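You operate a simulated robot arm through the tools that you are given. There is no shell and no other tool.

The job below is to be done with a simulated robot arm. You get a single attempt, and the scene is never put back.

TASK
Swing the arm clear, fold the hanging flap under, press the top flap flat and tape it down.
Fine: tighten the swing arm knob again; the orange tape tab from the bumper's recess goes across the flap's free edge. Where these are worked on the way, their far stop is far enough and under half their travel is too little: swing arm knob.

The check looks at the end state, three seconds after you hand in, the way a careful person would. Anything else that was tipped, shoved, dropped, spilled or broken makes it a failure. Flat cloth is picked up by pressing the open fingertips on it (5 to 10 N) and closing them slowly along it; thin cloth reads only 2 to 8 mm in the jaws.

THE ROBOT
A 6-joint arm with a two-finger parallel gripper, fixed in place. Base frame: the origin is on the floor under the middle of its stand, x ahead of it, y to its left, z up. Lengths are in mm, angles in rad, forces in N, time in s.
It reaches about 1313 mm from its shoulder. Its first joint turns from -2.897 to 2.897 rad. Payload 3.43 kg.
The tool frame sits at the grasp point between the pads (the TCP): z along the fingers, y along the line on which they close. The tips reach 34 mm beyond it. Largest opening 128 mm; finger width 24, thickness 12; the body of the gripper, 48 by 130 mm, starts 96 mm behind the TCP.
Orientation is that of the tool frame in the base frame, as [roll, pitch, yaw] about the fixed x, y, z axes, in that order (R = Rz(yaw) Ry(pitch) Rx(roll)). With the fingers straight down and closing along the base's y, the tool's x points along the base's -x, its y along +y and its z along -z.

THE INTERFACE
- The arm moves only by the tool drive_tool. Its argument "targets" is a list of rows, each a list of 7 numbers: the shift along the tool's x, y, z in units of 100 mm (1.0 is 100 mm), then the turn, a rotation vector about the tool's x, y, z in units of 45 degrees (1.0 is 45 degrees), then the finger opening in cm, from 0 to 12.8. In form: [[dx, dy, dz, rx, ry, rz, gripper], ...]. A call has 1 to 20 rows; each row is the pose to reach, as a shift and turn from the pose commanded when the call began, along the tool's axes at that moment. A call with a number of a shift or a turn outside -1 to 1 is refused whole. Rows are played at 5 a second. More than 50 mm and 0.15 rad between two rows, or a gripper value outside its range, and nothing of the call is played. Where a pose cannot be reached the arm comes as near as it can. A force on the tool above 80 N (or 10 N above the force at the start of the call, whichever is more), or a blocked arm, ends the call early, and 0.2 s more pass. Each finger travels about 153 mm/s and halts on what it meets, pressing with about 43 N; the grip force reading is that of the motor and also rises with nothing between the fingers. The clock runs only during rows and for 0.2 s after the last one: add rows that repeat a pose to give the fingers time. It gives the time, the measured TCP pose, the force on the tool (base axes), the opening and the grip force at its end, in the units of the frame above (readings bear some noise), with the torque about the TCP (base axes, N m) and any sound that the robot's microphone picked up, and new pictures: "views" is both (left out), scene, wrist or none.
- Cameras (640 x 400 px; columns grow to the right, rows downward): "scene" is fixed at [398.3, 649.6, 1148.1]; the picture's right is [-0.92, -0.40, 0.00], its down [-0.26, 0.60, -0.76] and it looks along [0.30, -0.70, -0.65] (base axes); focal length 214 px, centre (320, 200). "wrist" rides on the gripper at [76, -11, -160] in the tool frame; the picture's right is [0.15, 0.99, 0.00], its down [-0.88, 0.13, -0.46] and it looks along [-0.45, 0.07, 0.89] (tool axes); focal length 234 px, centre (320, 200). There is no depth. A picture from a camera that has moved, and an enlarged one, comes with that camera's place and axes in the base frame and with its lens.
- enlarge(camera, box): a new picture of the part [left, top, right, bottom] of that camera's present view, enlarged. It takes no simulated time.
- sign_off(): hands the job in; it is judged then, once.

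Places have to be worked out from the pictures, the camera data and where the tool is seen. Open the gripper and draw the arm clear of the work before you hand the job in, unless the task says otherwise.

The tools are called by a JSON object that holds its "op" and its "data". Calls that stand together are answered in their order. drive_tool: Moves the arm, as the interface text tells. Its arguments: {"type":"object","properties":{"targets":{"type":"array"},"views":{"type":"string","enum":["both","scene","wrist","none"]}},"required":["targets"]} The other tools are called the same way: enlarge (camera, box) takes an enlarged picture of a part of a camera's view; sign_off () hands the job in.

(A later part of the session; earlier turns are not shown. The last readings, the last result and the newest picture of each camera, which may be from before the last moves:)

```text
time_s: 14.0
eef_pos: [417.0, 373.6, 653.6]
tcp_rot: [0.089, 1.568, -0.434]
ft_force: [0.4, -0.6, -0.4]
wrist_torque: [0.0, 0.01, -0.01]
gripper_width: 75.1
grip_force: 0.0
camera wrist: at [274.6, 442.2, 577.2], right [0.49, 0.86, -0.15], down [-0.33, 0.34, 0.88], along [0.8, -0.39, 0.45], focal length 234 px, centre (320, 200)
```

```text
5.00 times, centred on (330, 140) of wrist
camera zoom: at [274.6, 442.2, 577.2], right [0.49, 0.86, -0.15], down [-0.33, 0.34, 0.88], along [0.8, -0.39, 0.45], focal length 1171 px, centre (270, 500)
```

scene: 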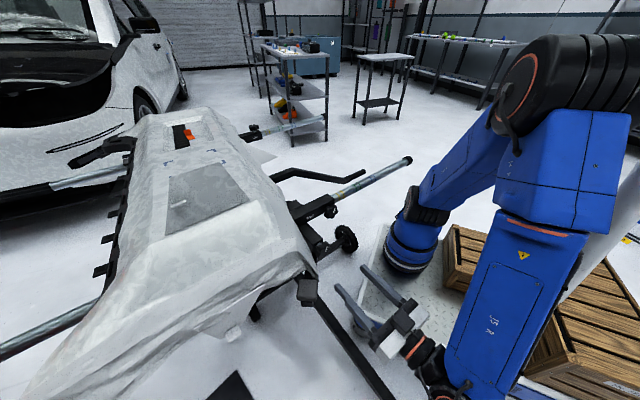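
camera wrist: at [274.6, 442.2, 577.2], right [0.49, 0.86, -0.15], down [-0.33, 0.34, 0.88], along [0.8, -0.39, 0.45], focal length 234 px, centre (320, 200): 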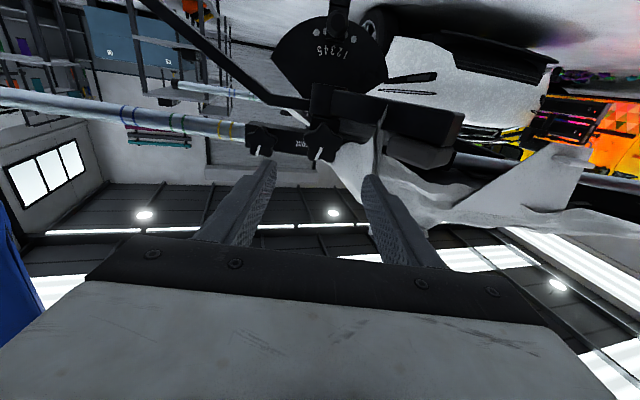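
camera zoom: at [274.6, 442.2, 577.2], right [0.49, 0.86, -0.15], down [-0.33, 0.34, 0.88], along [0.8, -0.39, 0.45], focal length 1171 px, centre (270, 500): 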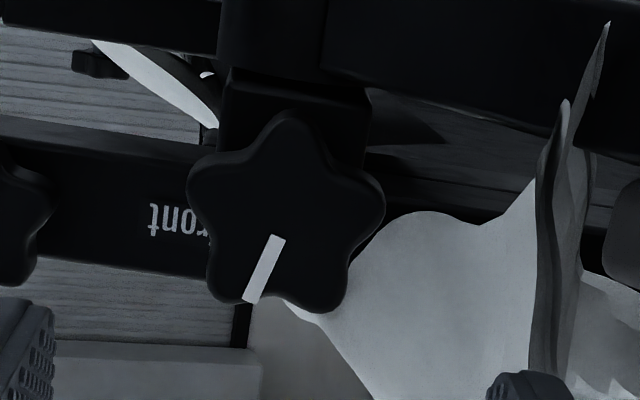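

The knob is about 49 mm across its lobes, and its centre is about [533,309,648]. To keep clear of the hanging film and the boss I want the finger line near vertical, so I'll roll the tool −45° in place first.

{"op": "drive_tool", "data": {"targets": [[0, 0, 0, 0, 0, -0.17, 7], [0, 0, 0, 0, 0, -0.34, 6.5], [0, 0, 0, 0, 0, -0.51, 6.2], [0, 0, 0, 0, 0, -0.68, 6.2], [0, 0, 0, 0, 0, -0.85, 6.2], [0, 0, 0, 0, 0, -1.0, 6.2]], "views": "none"}}

{"op": "drive_tool", "data": {"targets": [[0, 0, 0, 0, 0, -0.15, 6.2], [0, 0, 0, 0, 0, -0.3, 6.2], [0, 0, 0, 0, 0, -0.45, 6.2], [0, 0, 0, 0, 0, -0.56, 6.2]], "views": "both"}}

```text
time_s: 15.4
eef_pos: [417.6, 371.9, 652.2]
tcp_rot: [-1.57, 0.783, -2.093]
ft_force: [-0.2, 0.0, 0.4]
wrist_torque: [-0.01, 0.02, 0.0]
gripper_width: 62.0
grip_force: 0.0
```

```text
time_s: 16.4
eef_pos: [418.9, 372.6, 654.2]
tcp_rot: [-1.568, 0.344, -2.094]
ft_force: [0.1, -0.5, 0.2]
wrist_torque: [0.01, 0.0, -0.03]
gripper_width: 61.9
grip_force: 0.1
camera wrist: at [241.9, 386.4, 638.4], right [0.1, 0.17, -0.98], down [0.04, 0.98, 0.17], along [0.99, -0.06, 0.09], focal length 234 px, centre (320, 200)
```

scene: 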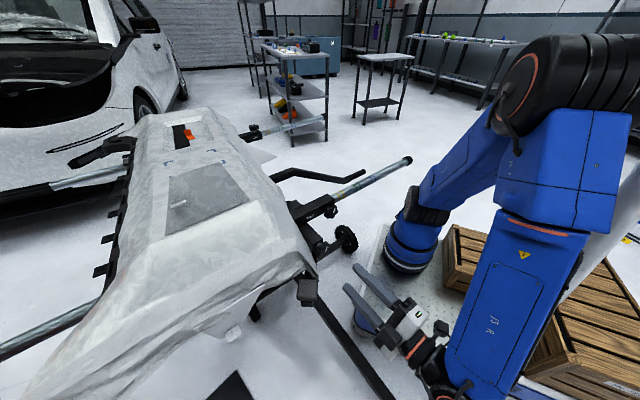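
wrist: 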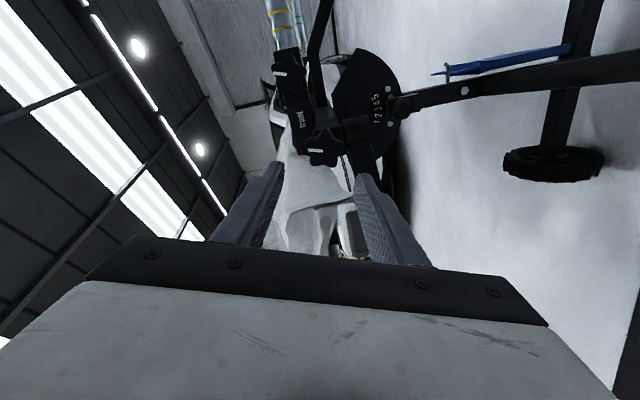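

The roll reached −70°. I'll zoom in on the knob from this new angle to refine its position before approaching.

{"op": "enlarge", "data": {"camera": "wrist", "box": [270, 90, 410, 190]}}

```text
4.00 times, centred on (340, 140) of wrist
camera zoom: at [241.9, 386.4, 638.4], right [0.1, 0.17, -0.98], down [0.04, 0.98, 0.17], along [0.99, -0.06, 0.09], focal length 937 px, centre (240, 440)
```

zoom: 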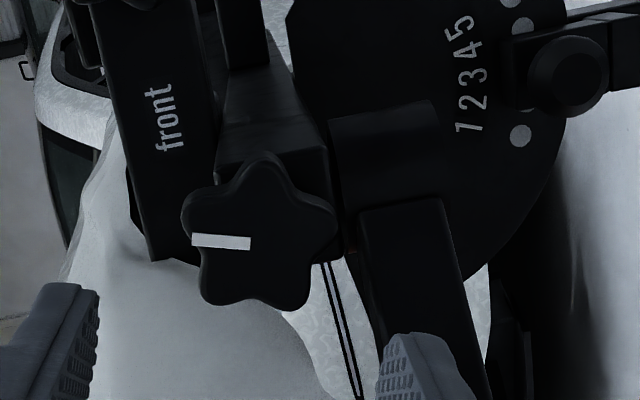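

From three views the knob centre is now [534,309,649], so I need to shift about 4.5 mm down and advance. I'll move forward 95 mm with the fingers 62 mm open, above and below the knob.

{"op": "drive_tool", "data": {"targets": [[0.006, 0.046, 0.2, 0, 0, 0, 6.4], [0.006, 0.046, 0.4, 0, 0, 0, 6.4], [0.006, 0.046, 0.6, 0, 0, 0, 6.4], [0.006, 0.046, 0.75, 0, 0, 0, 6.4], [0.006, 0.046, 0.88, 0, 0, 0, 6.4], [0.006, 0.046, 0.95, 0, 0, 0, 6.4]], "views": "both"}}

{"op": "enlarge", "data": {"camera": "wrist", "box": [220, 60, 440, 240]}}

{"op": "enlarge", "data": {"camera": "scene", "box": [270, 200, 370, 310]}}

```text
time_s: 17.8
eef_pos: [500.6, 325.7, 648.5]
tcp_rot: [-1.569, 0.346, -2.091]
ft_force: [-0.2, 0.0, -0.2]
wrist_torque: [0.03, 0.02, -0.01]
gripper_width: 64.2
grip_force: 0.2
camera wrist: at [324.7, 340.3, 633.9], right [0.1, 0.17, -0.98], down [0.04, 0.98, 0.17], along [0.99, -0.06, 0.09], focal length 234 px, centre (320, 200)
```

scene: 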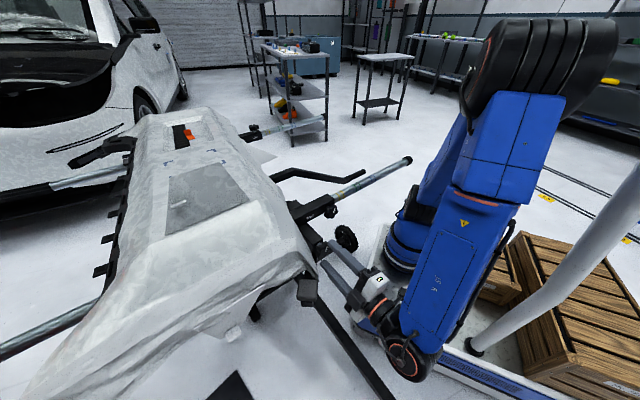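
wrist: 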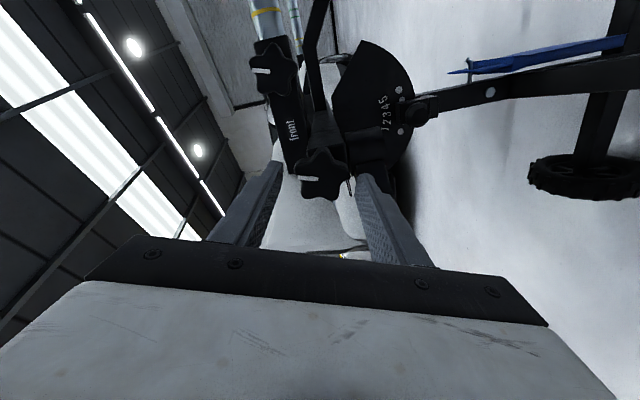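

```text
2.22 times, centred on (330, 150) of wrist
camera zoom: at [324.7, 340.3, 633.9], right [0.1, 0.17, -0.98], down [0.04, 0.98, 0.17], along [0.99, -0.06, 0.09], focal length 520 px, centre (298, 311)
```

zoom: 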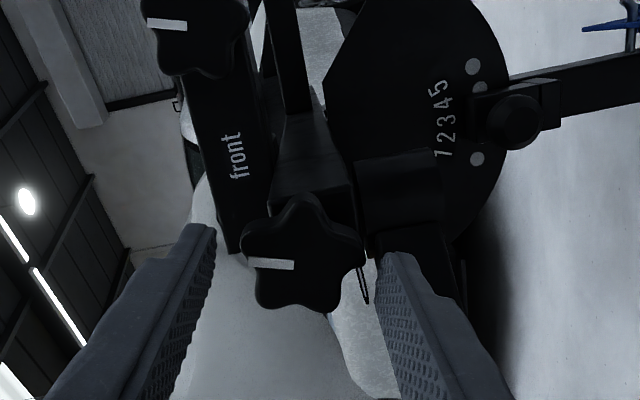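

```text
3.64 times, centred on (320, 255) of scene
camera zoom: at [398.3, 649.6, 1148.1], right [-0.92, -0.4, 0.0], down [-0.26, 0.6, -0.76], along [0.3, -0.7, -0.65], focal length 780 px, centre (320, 0)
```

zoom: 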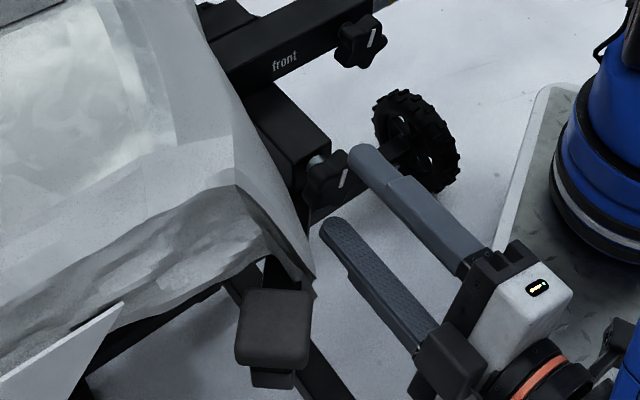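

Alignment is within about 2 mm, with the tips about 3 mm short of the knob face. The lower fingertip is just above the swing bar (top ≈ z 609), so I'll narrow the opening to 57 mm, lift 2 mm and advance 15 mm onto the knob.

{"op": "drive_tool", "data": {"targets": [[-0.007, -0.019, 0, 0, 0, 0, 5.7], [-0.007, -0.019, 0.05, 0, 0, 0, 5.7], [-0.007, -0.019, 0.1, 0, 0, 0, 5.7], [-0.007, -0.019, 0.15, 0, 0, 0, 5.7]], "views": "both"}}

{"op": "enlarge", "data": {"camera": "wrist", "box": [220, 60, 440, 240]}}

{"op": "enlarge", "data": {"camera": "scene", "box": [280, 210, 370, 300]}}

```text
time_s: 18.8
eef_pos: [513.7, 318.9, 650.7]
tcp_rot: [-1.569, 0.344, -2.092]
ft_force: [-1.9, 0.1, 0.5]
wrist_torque: [0.0, 0.02, -0.03]
gripper_width: 56.4
grip_force: 0.2
camera wrist: at [337.9, 331.8, 635.2], right [0.1, 0.17, -0.98], down [0.04, 0.98, 0.17], along [0.99, -0.06, 0.09], focal length 234 px, centre (320, 200)
```

scene: 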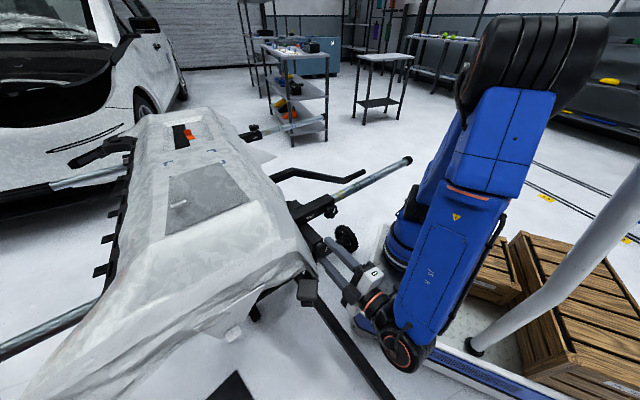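
wrist: 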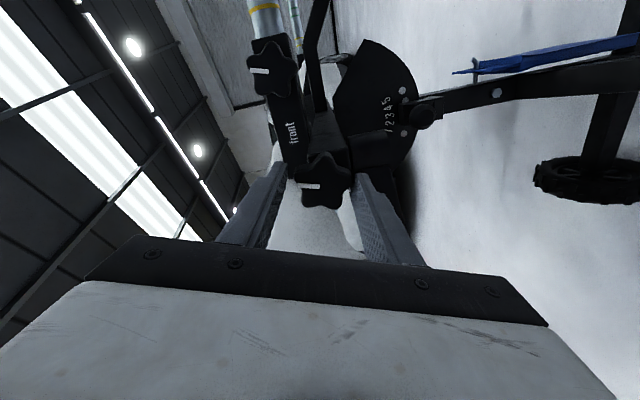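

```text
2.22 times, centred on (330, 150) of wrist
camera zoom: at [337.9, 331.8, 635.2], right [0.1, 0.17, -0.98], down [0.04, 0.98, 0.17], along [0.99, -0.06, 0.09], focal length 520 px, centre (298, 311)
```

zoom: 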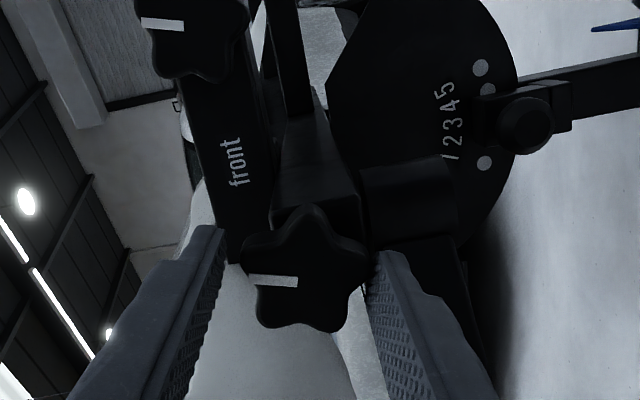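

```text
4.44 times, centred on (325, 255) of scene
camera zoom: at [398.3, 649.6, 1148.1], right [-0.92, -0.4, 0.0], down [-0.26, 0.6, -0.76], along [0.3, -0.7, -0.65], focal length 953 px, centre (298, -44)
```

zoom: 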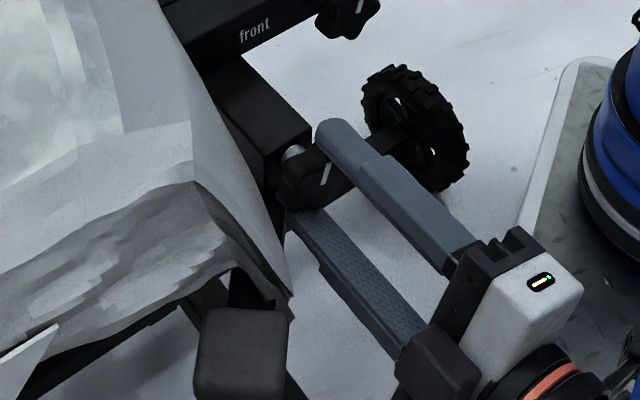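

The knob sits between the fingertips with no contact force. I'll close gradually to grip it and watch the opening.

{"op": "drive_tool", "data": {"targets": [[0, 0, 0, 0, 0, 0, 5.2], [0, 0, 0, 0, 0, 0, 4.8], [0, 0, 0, 0, 0, 0, 4.4], [0, 0, 0, 0, 0, 0, 4.0], [0, 0, 0, 0, 0, 0, 3.6]], "views": "wrist"}}

{"op": "enlarge", "data": {"camera": "wrist", "box": [220, 60, 440, 240]}}

```text
time_s: 20.0
eef_pos: [513.1, 318.4, 649.3]
tcp_rot: [-1.571, 0.343, -2.095]
ft_force: [0.3, 6.2, -27.0]
wrist_torque: [0.34, 0.97, 0.24]
gripper_width: 51.7
grip_force: 13.7
camera wrist: at [338.3, 332.2, 634.6], right [0.1, 0.17, -0.98], down [0.04, 0.98, 0.17], along [0.99, -0.06, 0.09], focal length 234 px, centre (320, 200)
```

wrist: 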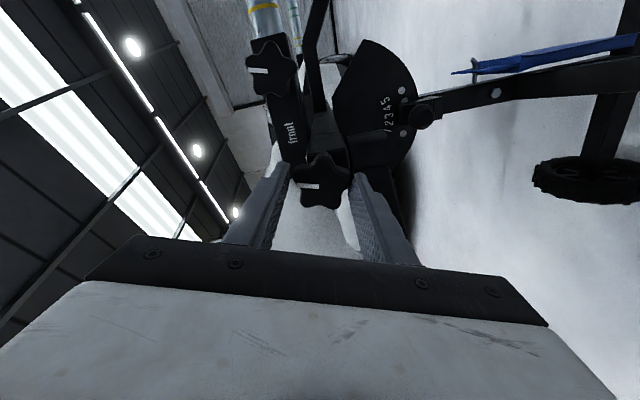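

```text
2.22 times, centred on (330, 150) of wrist
camera zoom: at [338.3, 332.2, 634.6], right [0.1, 0.17, -0.98], down [0.04, 0.98, 0.17], along [0.99, -0.06, 0.09], focal length 520 px, centre (298, 311)
```

zoom: 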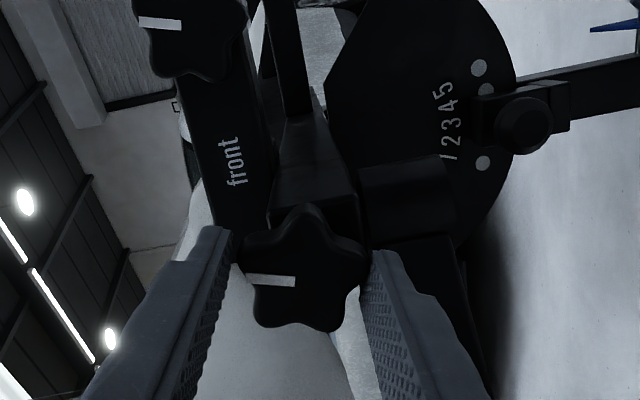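

A −27 N vertical reaction with the opening halted at 51.7 mm means the lower finger met the knob first. I'll shift the tool about 2.5 mm down to centre on it and continue closing.

{"op": "drive_tool", "data": {"targets": [[0, 0.012, 0, 0, 0, 0, 4.8], [0, 0.025, 0, 0, 0, 0, 4.4], [0, 0.025, 0, 0, 0, 0, 4.0], [0, 0.025, 0, 0, 0, 0, 3.6]], "views": "wrist"}}

```text
time_s: 21.0
eef_pos: [514.4, 320.1, 647.0]
tcp_rot: [-1.572, 0.344, -2.094]
ft_force: [3.7, -2.1, -17.9]
wrist_torque: [0.48, 1.12, 0.13]
gripper_width: 47.5
grip_force: 45.1
camera wrist: at [338.7, 333.1, 632.8], right [0.1, 0.17, -0.98], down [0.04, 0.98, 0.17], along [0.99, -0.06, 0.09], focal length 234 px, centre (320, 200)
```

wrist: 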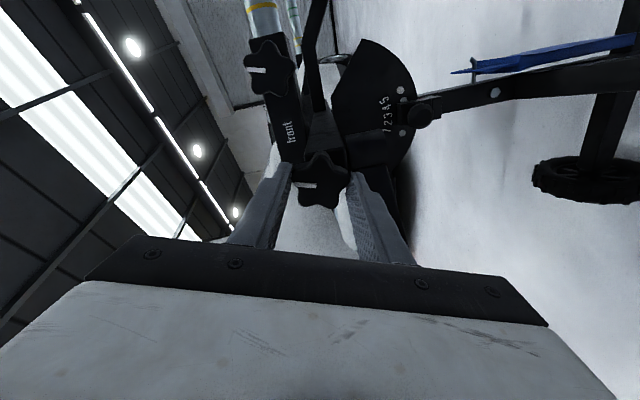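

The knob is gripped at 47.5 mm and 45 N. I'll ease 1.5 mm further down and start turning counter-clockwise as seen facing it (negative about the tool z axis), 18° first, to feel the torque.

{"op": "drive_tool", "data": {"targets": [[0, 0.015, 0, 0, 0, 0, 3.6], [0, 0.015, 0, 0, 0, -0.1, 3.6], [0, 0.015, 0, 0, 0, -0.2, 3.6], [0, 0.015, 0, 0, 0, -0.3, 3.6], [0, 0.015, 0, 0, 0, -0.4, 3.6]], "views": "wrist"}}

{"op": "enlarge", "data": {"camera": "wrist", "box": [220, 60, 440, 240]}}

```text
time_s: 22.2
eef_pos: [512.3, 320.5, 647.5]
tcp_rot: [-1.569, 0.029, -2.094]
ft_force: [5.8, -11.2, 28.9]
wrist_torque: [-0.28, -0.57, 0.43]
gripper_width: 47.5
grip_force: 44.8
camera wrist: at [337.9, 332.3, 656.7], right [-0.06, -0.1, -0.99], down [0.05, 0.99, -0.1], along [1.0, -0.05, -0.05], focal length 234 px, centre (320, 200)
```

wrist: 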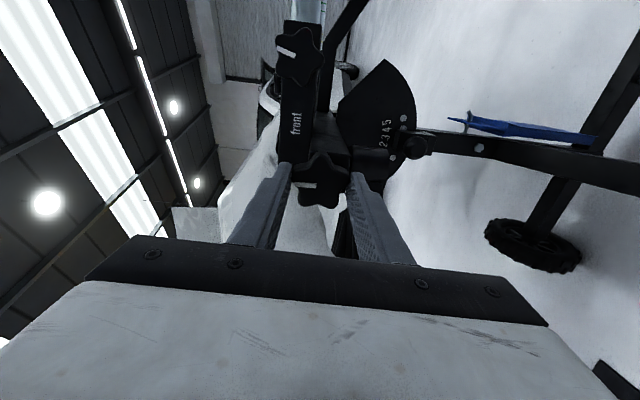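

```text
2.22 times, centred on (330, 150) of wrist
camera zoom: at [337.9, 332.3, 656.7], right [-0.06, -0.1, -0.99], down [0.05, 0.99, -0.1], along [1.0, -0.05, -0.05], focal length 520 px, centre (298, 311)
```

zoom: 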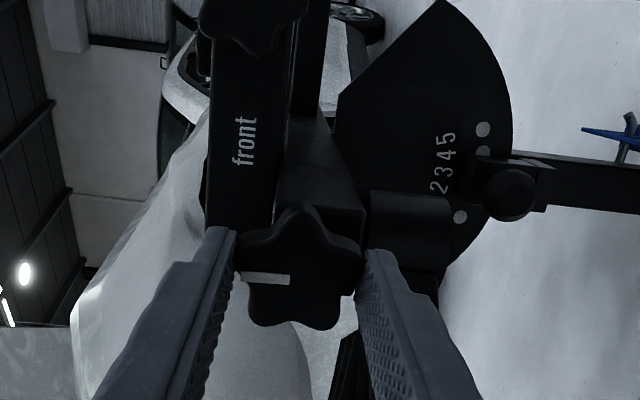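

The knob turned with the gripper, since its pointer stayed fixed relative to the fingers while knob 1's rotated in the view. The +29 N vertical force says I over-shifted, so I'll move 1.5 mm up and keep turning another 40°.

{"op": "drive_tool", "data": {"targets": [[0, -0.015, 0, 0, 0, -0.1, 3.6], [0, -0.015, 0, 0, 0, -0.25, 3.6], [0, -0.015, 0, 0, 0, -0.4, 3.6], [0, -0.015, 0, 0, 0, -0.55, 3.6], [0, -0.015, 0, 0, 0, -0.7, 3.6], [0, -0.015, 0, 0, 0, -0.85, 3.6]], "views": "wrist"}}

{"op": "enlarge", "data": {"camera": "wrist", "box": [220, 60, 440, 240]}}

```text
time_s: 23.6
eef_pos: [513.6, 320.1, 648.8]
tcp_rot: [-1.567, -0.637, -2.097]
ft_force: [-2.1, -10.7, 24.2]
wrist_torque: [-0.63, -1.14, -0.47]
gripper_width: 47.9
grip_force: 45.0
camera wrist: at [348.7, 351.5, 702.6], right [-0.35, -0.61, -0.71], down [-0.08, 0.77, -0.63], along [0.93, -0.17, -0.32], focal length 234 px, centre (320, 200)
```

wrist: 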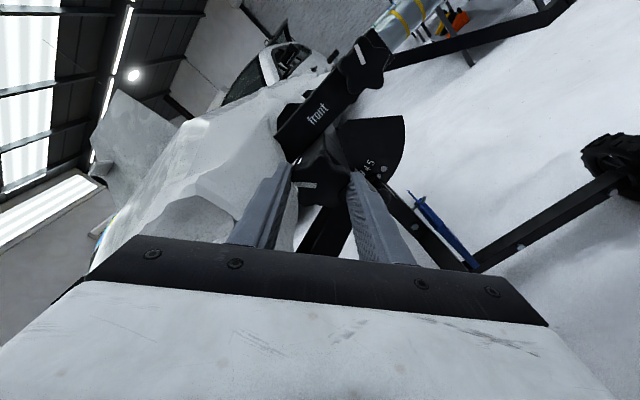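

```text
2.22 times, centred on (330, 150) of wrist
camera zoom: at [348.7, 351.5, 702.6], right [-0.35, -0.61, -0.71], down [-0.08, 0.77, -0.63], along [0.93, -0.17, -0.32], focal length 520 px, centre (298, 311)
```

zoom: 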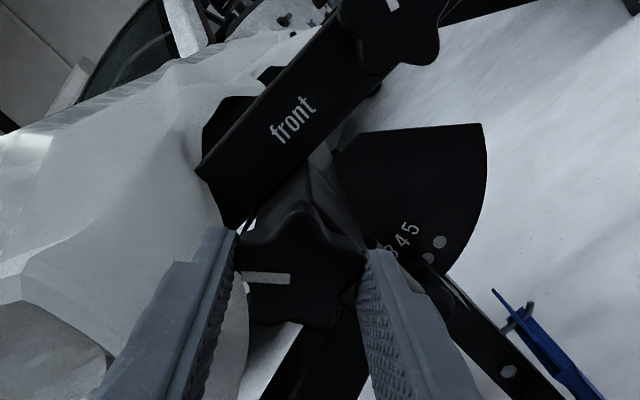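

Pointer still fixed to the gripper after about 56°. I'll relieve the side force by about 1.3 mm and turn another 40°.

{"op": "drive_tool", "data": {"targets": [[0.012, -0.007, 0, 0, 0, -0.1, 3.6], [0.012, -0.007, 0, 0, 0, -0.25, 3.6], [0.012, -0.007, 0, 0, 0, -0.4, 3.6], [0.012, -0.007, 0, 0, 0, -0.55, 3.6], [0.012, -0.007, 0, 0, 0, -0.7, 3.6], [0.012, -0.007, 0, 0, 0, -0.9, 3.6]], "views": "both"}}

{"op": "enlarge", "data": {"camera": "wrist", "box": [220, 60, 440, 240]}}

```text
refused: row 6 steps farther than a row can; nothing moved
```

```text
2.22 times, centred on (330, 150) of wrist
camera zoom: at [348.7, 351.5, 702.6], right [-0.35, -0.61, -0.71], down [-0.08, 0.77, -0.63], along [0.93, -0.17, -0.32], focal length 520 px, centre (298, 311)
```

zoom: 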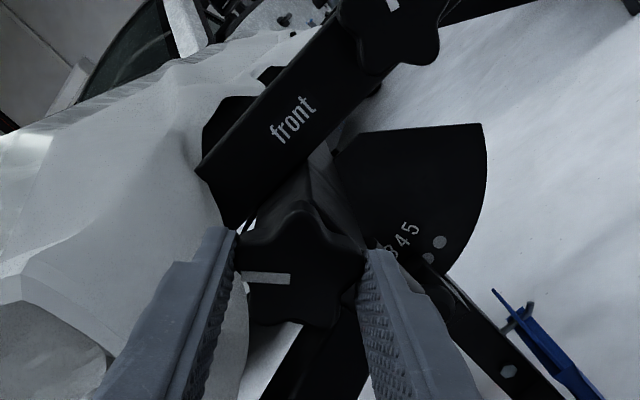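

That call was refused because one row stepped too far, so nothing moved. I'll resend it with even, smaller steps.

{"op": "drive_tool", "data": {"targets": [[0.012, -0.007, 0, 0, 0, -0.12, 3.6], [0.012, -0.007, 0, 0, 0, -0.25, 3.6], [0.012, -0.007, 0, 0, 0, -0.38, 3.6], [0.012, -0.007, 0, 0, 0, -0.51, 3.6], [0.012, -0.007, 0, 0, 0, -0.64, 3.6], [0.012, -0.007, 0, 0, 0, -0.77, 3.6], [0.012, -0.007, 0, 0, 0, -0.9, 3.6]], "views": "both"}}

{"op": "enlarge", "data": {"camera": "wrist", "box": [220, 60, 440, 240]}}

```text
time_s: 25.2
eef_pos: [513.5, 319.2, 649.9]
tcp_rot: [-1.568, -1.346, -2.097]
ft_force: [4.1, 12.8, 8.0]
wrist_torque: [-0.39, -0.73, 0.86]
gripper_width: 47.7
grip_force: 45.4
camera wrist: at [373.0, 393.7, 725.5], right [-0.5, -0.86, -0.08], down [-0.36, 0.29, -0.89], along [0.79, -0.41, -0.45], focal length 234 px, centre (320, 200)
```

scene: 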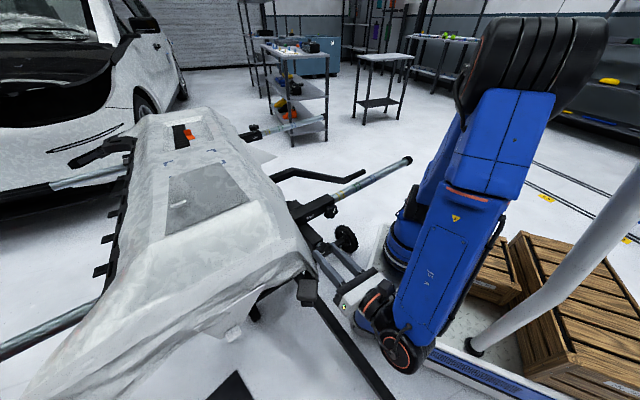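
wrist: 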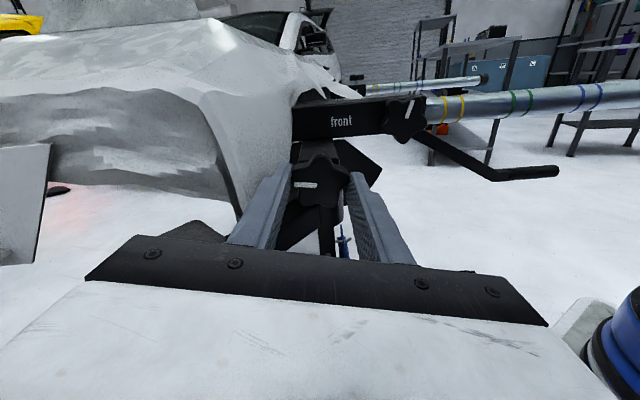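

```text
2.22 times, centred on (330, 150) of wrist
camera zoom: at [373.0, 393.7, 725.5], right [-0.5, -0.86, -0.08], down [-0.36, 0.29, -0.89], along [0.79, -0.41, -0.45], focal length 520 px, centre (298, 311)
```

zoom: 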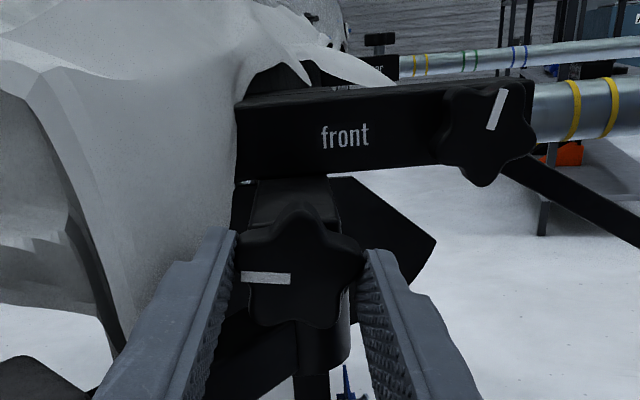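

The knob has turned about 97° counter-clockwise; its pointer went from up to the viewer's left, with no stop felt. I'll open, retreat 22 mm and roll back 108° to regrasp.

{"op": "drive_tool", "data": {"targets": [[0, 0, 0, 0, 0, 0, 5.8], [0, 0, 0, 0, 0, 0, 5.8], [0, 0, -0.1, 0, 0, 0, 5.8], [0, 0, -0.22, 0, 0, 0.1, 5.8], [0, 0, -0.22, 0, 0, 0.27, 5.8], [0, 0, -0.22, 0, 0, 0.44, 5.8], [0, 0, -0.22, 0, 0, 0.61, 5.8], [0, 0, -0.22, 0, 0, 0.8, 5.8]], "views": "none"}}

{"op": "drive_tool", "data": {"targets": [[0, 0, 0, 0, 0, 0.16, 5.8], [0, 0, 0, 0, 0, 0.32, 5.8], [0, 0, 0, 0, 0, 0.48, 5.8], [0, 0, 0, 0, 0, 0.64, 5.8], [0, 0, 0, 0, 0, 0.8, 5.8]], "views": "none"}}

{"op": "drive_tool", "data": {"targets": [[0, 0, 0, 0, 0, 0.16, 5.8], [0, 0, 0, 0, 0, 0.32, 5.8], [0, 0, 0, 0, 0, 0.48, 5.8], [0, 0, 0, 0, 0, 0.64, 5.8], [0, 0, 0, 0, 0, 0.8, 5.8]], "views": "both"}}

{"op": "enlarge", "data": {"camera": "wrist", "box": [220, 60, 440, 240]}}

```text
time_s: 27.0
eef_pos: [496.0, 331.9, 649.1]
tcp_rot: [-1.568, -0.713, -2.095]
ft_force: [-1.3, -1.1, -0.6]
wrist_torque: [0.01, -0.02, 0.0]
gripper_width: 58.1
grip_force: 0.1
```

```text
time_s: 28.2
eef_pos: [496.2, 328.9, 648.8]
tcp_rot: [-1.568, -0.085, -2.095]
ft_force: [1.0, -0.7, 0.5]
wrist_torque: [0.0, -0.02, 0.01]
gripper_width: 58.2
grip_force: 0.1
```

```text
time_s: 29.4
eef_pos: [495.2, 329.9, 649.1]
tcp_rot: [-1.568, 0.542, -2.093]
ft_force: [-0.8, 0.9, 0.4]
wrist_torque: [0.01, -0.02, -0.03]
gripper_width: 57.9
grip_force: 0.0
camera wrist: at [322.0, 347.5, 620.0], right [0.19, 0.33, -0.92], down [0.01, 0.94, 0.34], along [0.98, -0.08, 0.18], focal length 234 px, centre (320, 200)
```

scene: 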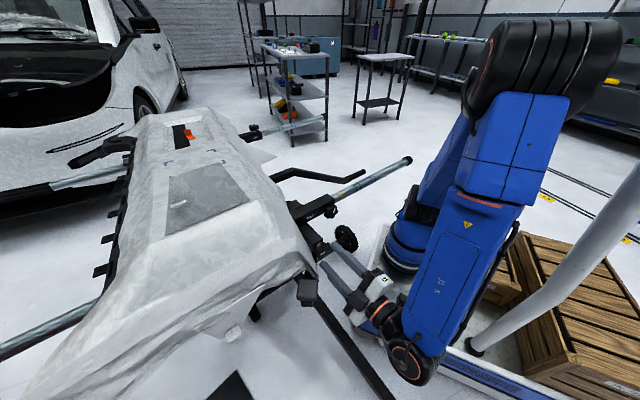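
wrist: 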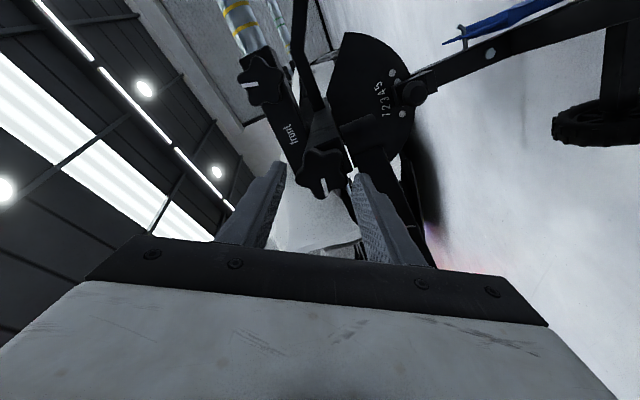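

```text
2.22 times, centred on (330, 150) of wrist
camera zoom: at [322.0, 347.5, 620.0], right [0.19, 0.33, -0.92], down [0.01, 0.94, 0.34], along [0.98, -0.08, 0.18], focal length 520 px, centre (298, 311)
```

zoom: 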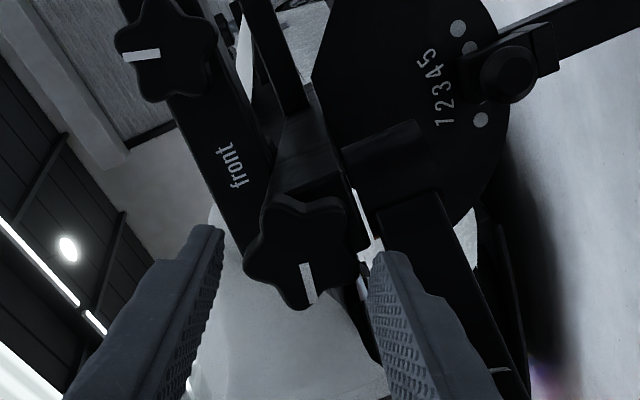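

The pointer is now at the viewer's left, and the fingers face a lobe and a valley. I'll advance 22 mm, close and turn on.

{"op": "drive_tool", "data": {"targets": [[0, 0, 0.1, 0, 0, 0, 5.7], [0, 0, 0.22, 0, 0, 0, 5.7], [0, 0, 0.22, 0, 0, 0, 5.0], [0, 0, 0.22, 0, 0, 0, 4.4], [0, 0, 0.22, 0, 0, 0, 3.8], [0, 0, 0.22, 0, 0, 0, 3.6]], "views": "wrist"}}

```text
time_s: 30.8
eef_pos: [514.3, 320.1, 649.6]
tcp_rot: [-1.57, 0.542, -2.092]
ft_force: [-1.2, 9.3, -23.3]
wrist_torque: [0.44, 0.8, 0.32]
gripper_width: 49.5
grip_force: 12.3
camera wrist: at [341.0, 337.7, 620.1], right [0.19, 0.33, -0.92], down [0.02, 0.94, 0.34], along [0.98, -0.08, 0.17], focal length 234 px, centre (320, 200)
```

wrist: 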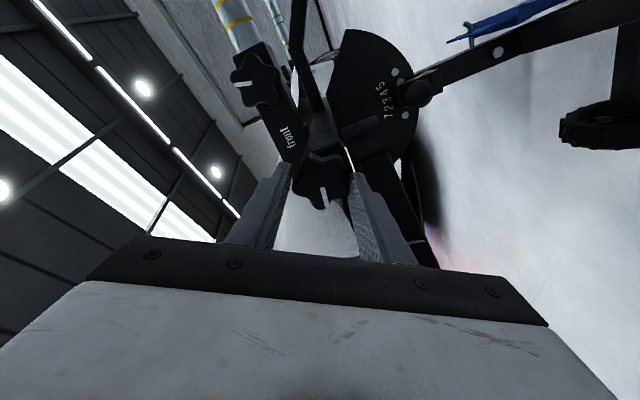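

Same asymmetry as before, so I'll ease 1.6 mm along the closing axis, finish the grip and begin turning.

{"op": "drive_tool", "data": {"targets": [[0.003, 0.016, 0, 0, 0, 0, 3.6], [0.003, 0.018, 0, 0, 0, 0, 3.4], [0.003, 0.018, 0, 0, 0, -0.1, 3.4], [0.003, 0.018, 0, 0, 0, -0.22, 3.4], [0.003, 0.016, 0, 0, 0, -0.34, 3.4], [0.003, 0.014, 0, 0, 0, -0.46, 3.4]], "views": "wrist"}}

{"op": "enlarge", "data": {"camera": "wrist", "box": [220, 60, 440, 240]}}

```text
time_s: 32.2
eef_pos: [514.8, 320.5, 647.4]
tcp_rot: [-1.568, 0.181, -2.094]
ft_force: [22.4, 18.7, 13.7]
wrist_torque: [-0.22, -0.42, 1.36]
gripper_width: 47.7
grip_force: 44.9
camera wrist: at [338.1, 332.8, 645.9], right [0.02, 0.03, -1.0], down [0.05, 1.0, 0.03], along [1.0, -0.05, 0.02], focal length 234 px, centre (320, 200)
```

wrist: 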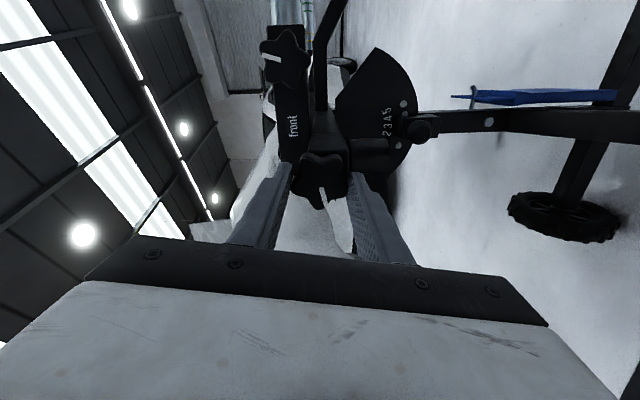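

```text
2.22 times, centred on (330, 150) of wrist
camera zoom: at [338.1, 332.8, 645.9], right [0.02, 0.03, -1.0], down [0.05, 1.0, 0.03], along [1.0, -0.05, 0.02], focal length 520 px, centre (298, 311)
```

zoom: 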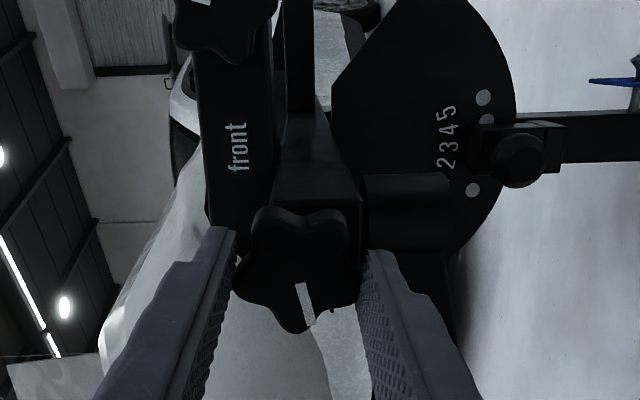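

The pointer has dropped about 20° below the viewer's left, so the knob is still following. I'll correct the 27 N lateral load by about 1.5 mm and continue another 43°.

{"op": "drive_tool", "data": {"targets": [[-0.014, -0.004, 0, 0, 0, -0.1, 3.4], [-0.014, -0.004, 0, 0, 0, -0.24, 3.4], [-0.014, -0.004, 0, 0, 0, -0.38, 3.4], [-0.014, -0.004, 0, 0, 0, -0.52, 3.4], [-0.014, -0.004, 0, 0, 0, -0.66, 3.4], [-0.014, -0.004, 0, 0, 0, -0.8, 3.4], [-0.014, -0.004, 0, 0, 0, -0.95, 3.4]], "views": "wrist"}}

{"op": "enlarge", "data": {"camera": "wrist", "box": [220, 60, 440, 240]}}

```text
time_s: 33.8
eef_pos: [514.9, 321.7, 646.7]
tcp_rot: [-1.571, -0.57, -2.093]
ft_force: [-13.2, -0.3, -21.2]
wrist_torque: [-0.24, -0.41, -0.57]
gripper_width: 47.6
grip_force: 45.4
camera wrist: at [347.7, 349.5, 698.9], right [-0.33, -0.57, -0.75], down [-0.06, 0.81, -0.58], along [0.94, -0.15, -0.3], focal length 234 px, centre (320, 200)
```

wrist: 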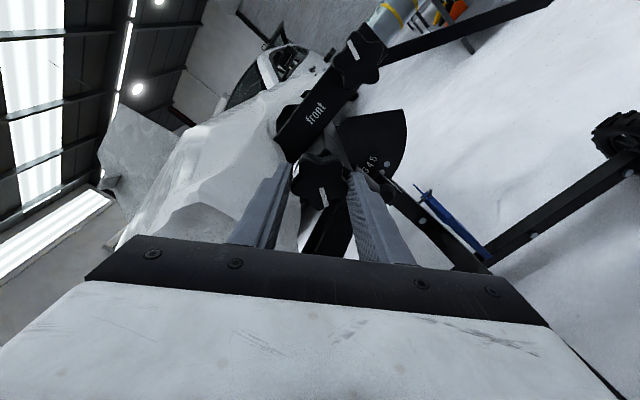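

```text
2.22 times, centred on (330, 150) of wrist
camera zoom: at [347.7, 349.5, 698.9], right [-0.33, -0.57, -0.75], down [-0.06, 0.81, -0.58], along [0.94, -0.15, -0.3], focal length 520 px, centre (298, 311)
```

zoom: 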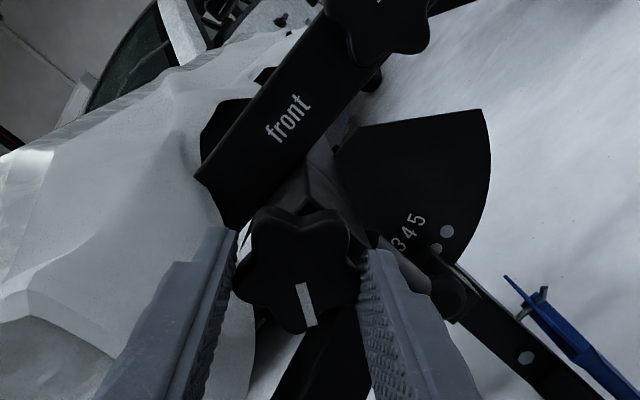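

Still following, about 160° total. I'll keep on for another 43°.

{"op": "drive_tool", "data": {"targets": [[-0.003, 0.01, 0, 0, 0, -0.1, 3.4], [-0.003, 0.01, 0, 0, 0, -0.24, 3.4], [-0.003, 0.01, 0, 0, 0, -0.38, 3.4], [-0.003, 0.01, 0, 0, 0, -0.52, 3.4], [-0.003, 0.01, 0, 0, 0, -0.66, 3.4], [-0.003, 0.01, 0, 0, 0, -0.8, 3.4], [-0.003, 0.01, 0, 0, 0, -0.95, 3.4]], "views": "wrist"}}

{"op": "enlarge", "data": {"camera": "wrist", "box": [220, 60, 440, 240]}}

```text
time_s: 35.4
eef_pos: [515.4, 320.9, 647.8]
tcp_rot: [-1.567, -1.314, -2.098]
ft_force: [-1.0, -6.8, -4.2]
wrist_torque: [0.64, -0.86, 0.55]
gripper_width: 47.7
grip_force: 45.3
camera wrist: at [373.2, 392.1, 723.8], right [-0.5, -0.86, -0.11], down [-0.35, 0.31, -0.89], along [0.8, -0.4, -0.45], focal length 234 px, centre (320, 200)
```

wrist: 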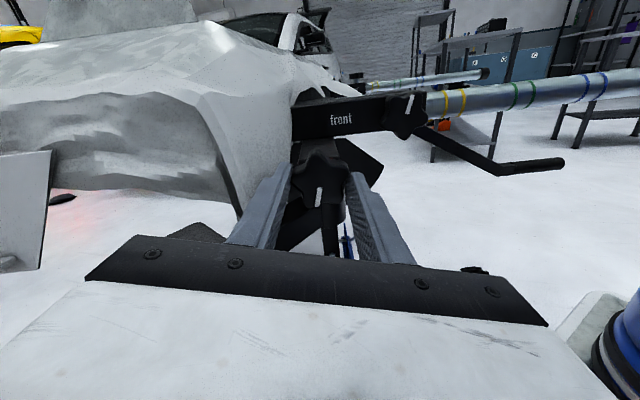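

```text
2.22 times, centred on (330, 150) of wrist
camera zoom: at [373.2, 392.1, 723.8], right [-0.5, -0.86, -0.11], down [-0.35, 0.31, -0.89], along [0.8, -0.4, -0.45], focal length 520 px, centre (298, 311)
```

zoom: 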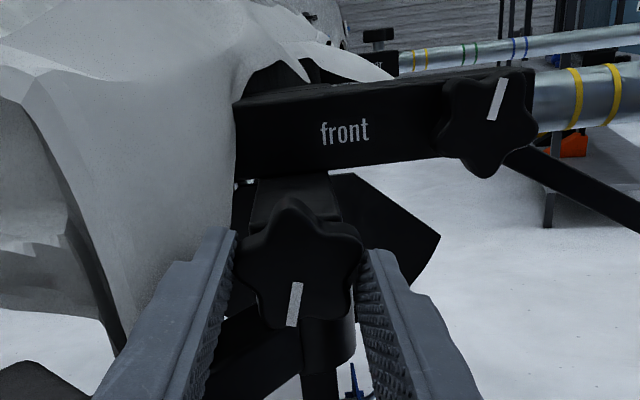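

The knob hit its far stop: torque about its axis rose to about 1 N·m, and the pointer slipped relative to the fingers after turning from straight up to straight down. It is loosened by half a turn. I'll open, back straight off and roll the tool back.

{"op": "drive_tool", "data": {"targets": [[0, 0, 0, 0, 0, 0, 5.8], [0, 0, 0, 0, 0, 0, 5.8], [0, 0, -0.12, 0, 0, 0, 5.8], [0, 0, -0.25, 0, 0, 0, 5.8], [0, 0, -0.5, 0, 0, 0.15, 5.8], [0, 0, -0.75, 0, 0, 0.3, 5.8], [0, 0, -1.0, 0, 0, 0.45, 5.8], [0, 0, -1.0, 0, 0, 0.6, 5.8], [0, 0, -1.0, 0, 0, 0.75, 5.8], [0, 0, -1.0, 0, 0, 0.9, 5.8]], "views": "wrist"}}

{"op": "enlarge", "data": {"camera": "wrist", "box": [200, 50, 440, 230]}}

```text
time_s: 37.6
eef_pos: [428.1, 371.8, 647.3]
tcp_rot: [-1.568, -0.605, -2.096]
ft_force: [0.5, 0.3, -0.6]
wrist_torque: [0.02, 0.02, 0.0]
gripper_width: 57.9
grip_force: 0.1
camera wrist: at [261.8, 401.0, 699.8], right [-0.34, -0.59, -0.73], down [-0.07, 0.79, -0.61], along [0.94, -0.16, -0.31], focal length 234 px, centre (320, 200)
```

wrist: 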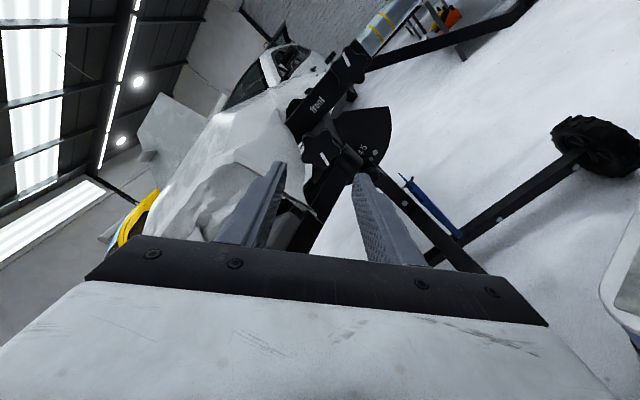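

```text
2.22 times, centred on (320, 140) of wrist
camera zoom: at [261.8, 401.0, 699.8], right [-0.34, -0.59, -0.73], down [-0.07, 0.79, -0.61], along [0.94, -0.16, -0.31], focal length 520 px, centre (320, 333)
```

zoom: 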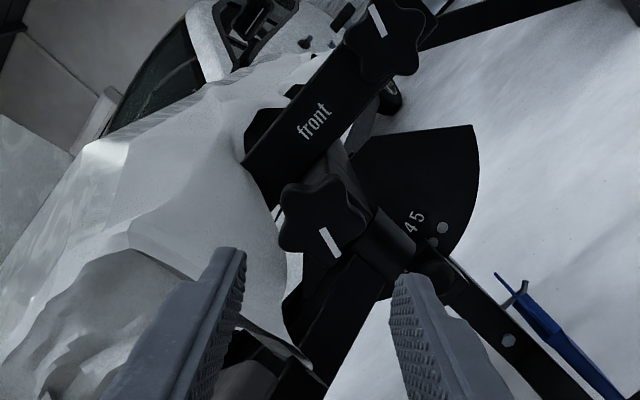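

Knob 2's pointer is now opposite to knob 1's, so it is fully loosened. I'll finish rolling the tool back to its neutral roll.

{"op": "drive_tool", "data": {"targets": [[0, 0, 0, 0, 0, 0.16, 6.5], [0, 0, 0, 0, 0, 0.32, 7], [0, 0, 0, 0, 0, 0.48, 7.5], [0, 0, 0, 0, 0, 0.64, 7.6], [0, 0, 0, 0, 0, 0.8, 7.6], [0, 0, 0, 0, 0, 0.93, 7.6]], "views": "none"}}

{"op": "drive_tool", "data": {"targets": [[0, 0, 0, 0, 0, 0.16, 7.6], [0, 0, 0, 0, 0, 0.32, 7.6], [0, 0, 0, 0, 0, 0.48, 7.6], [0, 0, 0, 0, 0, 0.64, 7.6], [0, 0, 0, 0, 0, 0.8, 7.6], [0, 0, 0, 0, 0, 0.93, 7.6]], "views": "none"}}

{"op": "drive_tool", "data": {"targets": [[0, 0, 0, 0, 0, 0.16, 7.6], [0, 0, 0, 0, 0, 0.32, 7.6], [0, 0, 0, 0, 0, 0.48, 7.6], [0, 0, 0, 0, 0, 0.64, 7.6], [0, 0, 0, 0, 0, 0.8, 7.6], [0, 0, 0, 0, 0, 0.92, 7.6]], "views": "wrist"}}

```text
time_s: 39.0
eef_pos: [428.0, 371.2, 646.8]
tcp_rot: [-1.568, 0.127, -2.097]
ft_force: [-0.1, 0.5, 0.7]
wrist_torque: [0.02, 0.0, 0.02]
gripper_width: 76.1
grip_force: 0.1
```

```text
time_s: 40.4
eef_pos: [428.4, 370.8, 647.8]
tcp_rot: [-1.571, 0.858, -2.093]
ft_force: [-0.2, 0.4, 0.5]
wrist_torque: [0.01, -0.03, 0.01]
gripper_width: 76.1
grip_force: 0.0
```

```text
time_s: 41.8
eef_pos: [428.1, 371.0, 648.3]
tcp_rot: [1.453, 1.562, 0.931]
ft_force: [-0.2, 0.8, -0.4]
wrist_torque: [-0.02, 0.02, 0.02]
gripper_width: 76.2
grip_force: 0.1
camera wrist: at [285.1, 440.3, 572.4], right [0.49, 0.86, -0.14], down [-0.33, 0.33, 0.88], along [0.8, -0.39, 0.45], focal length 234 px, centre (320, 200)
```

wrist: 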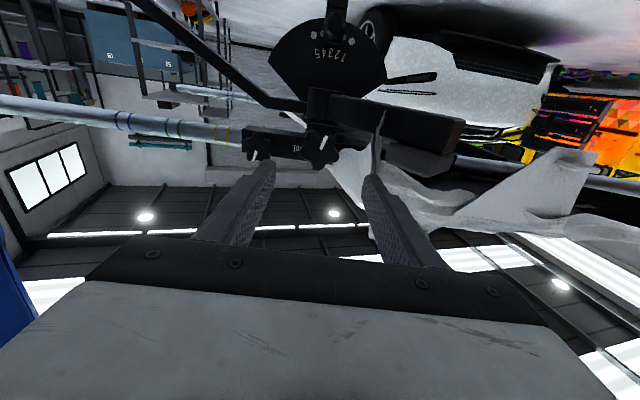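

Tool is back to neutral roll. I'll rise and tilt up 45°, then go around to the left side of the pad.

{"op": "drive_tool", "data": {"targets": [[-0.16, 0, 0, 0, 0.17, 0, 7.6], [-0.33, 0, 0, 0, 0.34, 0, 7.6], [-0.5, 0, 0, 0, 0.51, 0, 7.6], [-0.67, 0, 0, 0, 0.68, 0, 7.6], [-0.84, 0, 0, 0, 0.85, 0, 7.6], [-1.0, 0, 0, 0, 1.0, 0, 7.6]], "views": "wrist"}}

```text
time_s: 43.2
eef_pos: [426.8, 370.3, 746.0]
tcp_rot: [3.133, 0.785, 2.613]
ft_force: [0.7, 0.6, 0.3]
wrist_torque: [-0.05, -0.01, -0.01]
gripper_width: 76.0
grip_force: 0.1
camera wrist: at [276.7, 441.9, 806.2], right [0.4, 0.91, -0.1], down [0.32, -0.04, 0.95], along [0.86, -0.41, -0.31], focal length 234 px, centre (320, 200)
```

wrist: 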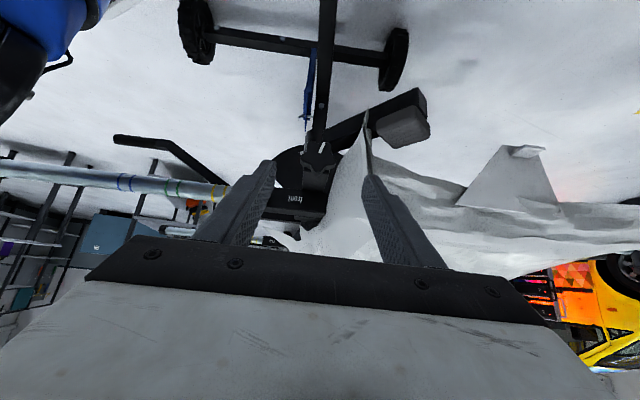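

{"op": "drive_tool", "data": {"targets": [[0.027, 0.24, -0.027, 0.118, 0, 0.118, 7.6], [0.054, 0.48, -0.054, 0.236, 0, 0.236, 7.6], [0.081, 0.72, -0.081, 0.354, 0, 0.354, 7.6], [0.108, 0.954, -0.108, 0.471, 0, 0.471, 7.6]], "views": "none"}}

```text
time_s: 44.2
eef_pos: [460.6, 460.4, 749.4]
tcp_rot: [3.13, 0.78, 2.087]
ft_force: [-0.4, -0.3, 1.0]
wrist_torque: [0.06, 0.02, 0.01]
gripper_width: 76.5
grip_force: 0.2
```

I'm halfway round with no contact. I'll continue to the left of the pad, facing along −y at 45°.

{"op": "drive_tool", "data": {"targets": [[0.1, 0.24, -0.005, 0.118, 0, 0.118, 7.6], [0.2, 0.48, -0.01, 0.236, 0, 0.236, 7.6], [0.3, 0.72, -0.015, 0.354, 0, 0.354, 7.6], [0.405, 0.966, -0.021, 0.469, 0, 0.474, 7.6]], "views": "both"}}

{"op": "enlarge", "data": {"camera": "wrist", "box": [200, 20, 440, 200]}}

```text
time_s: 45.2
eef_pos: [531.2, 535.7, 721.3]
tcp_rot: [3.131, 0.779, 1.562]
ft_force: [-0.2, -0.4, 0.1]
wrist_torque: [0.05, -0.02, 0.02]
gripper_width: 75.7
grip_force: 0.1
camera wrist: at [519.8, 700.4, 782.3], right [0.99, 0.1, -0.1], down [0.12, -0.31, 0.94], along [0.07, -0.95, -0.32], focal length 234 px, centre (320, 200)
```

scene: 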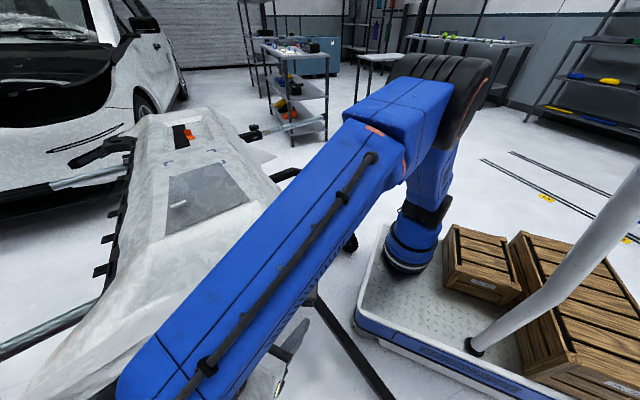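
wrist: 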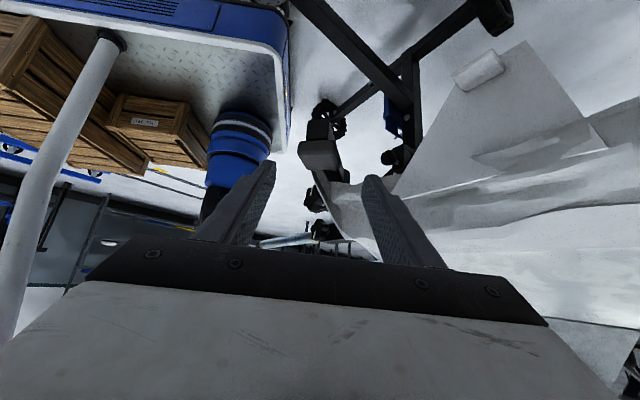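

```text
2.22 times, centred on (320, 110) of wrist
camera zoom: at [519.8, 700.4, 782.3], right [0.99, 0.1, -0.1], down [0.12, -0.31, 0.94], along [0.07, -0.95, -0.32], focal length 520 px, centre (320, 400)
```

zoom: 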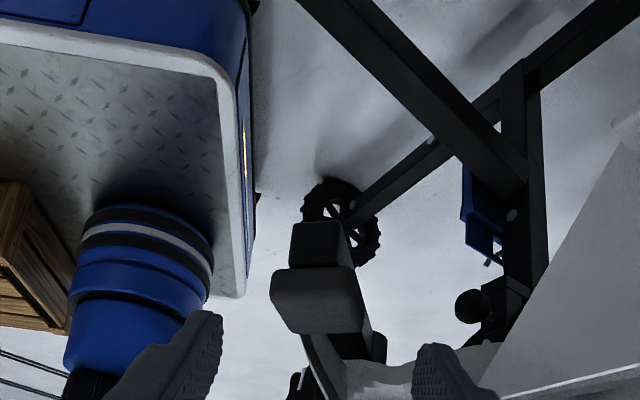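

The pad shows at x≈505–559, top z≈633, on the bar (z≈592–617), and the right-hand finger has a clear lane between the pad and the film. I'll advance along the tool axis to straddle the pad.

{"op": "drive_tool", "data": {"targets": [[0, 0, 0.25, 0, 0, 0, 7.6], [0, 0, 0.5, 0, 0, 0, 7.6], [0, 0, 0.75, 0, 0, 0, 7.6], [0, 0, 0.95, 0, 0, 0, 7.6]], "views": "wrist"}}

{"op": "enlarge", "data": {"camera": "wrist", "box": [200, 20, 440, 200]}}

```text
time_s: 46.2
eef_pos: [529.2, 469.7, 652.0]
tcp_rot: [3.131, 0.778, 1.563]
ft_force: [-0.5, 0.4, -0.6]
wrist_torque: [-0.01, -0.01, -0.02]
gripper_width: 76.0
grip_force: 0.1
camera wrist: at [519.2, 633.8, 712.9], right [0.99, 0.1, -0.1], down [0.12, -0.31, 0.94], along [0.07, -0.95, -0.32], focal length 234 px, centre (320, 200)
```

wrist: 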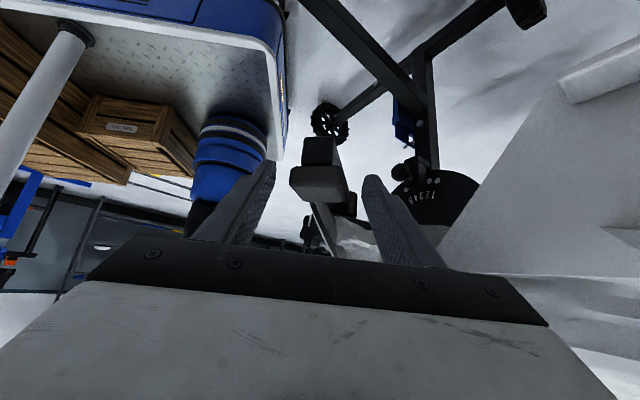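

```text
2.22 times, centred on (320, 110) of wrist
camera zoom: at [519.2, 633.8, 712.9], right [0.99, 0.1, -0.1], down [0.12, -0.31, 0.94], along [0.07, -0.95, -0.32], focal length 520 px, centre (320, 400)
```

zoom: 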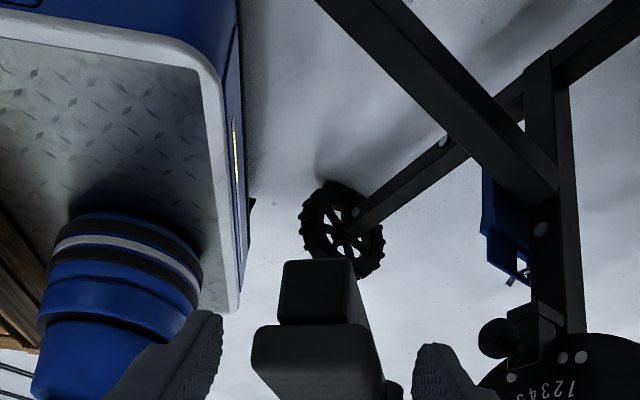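

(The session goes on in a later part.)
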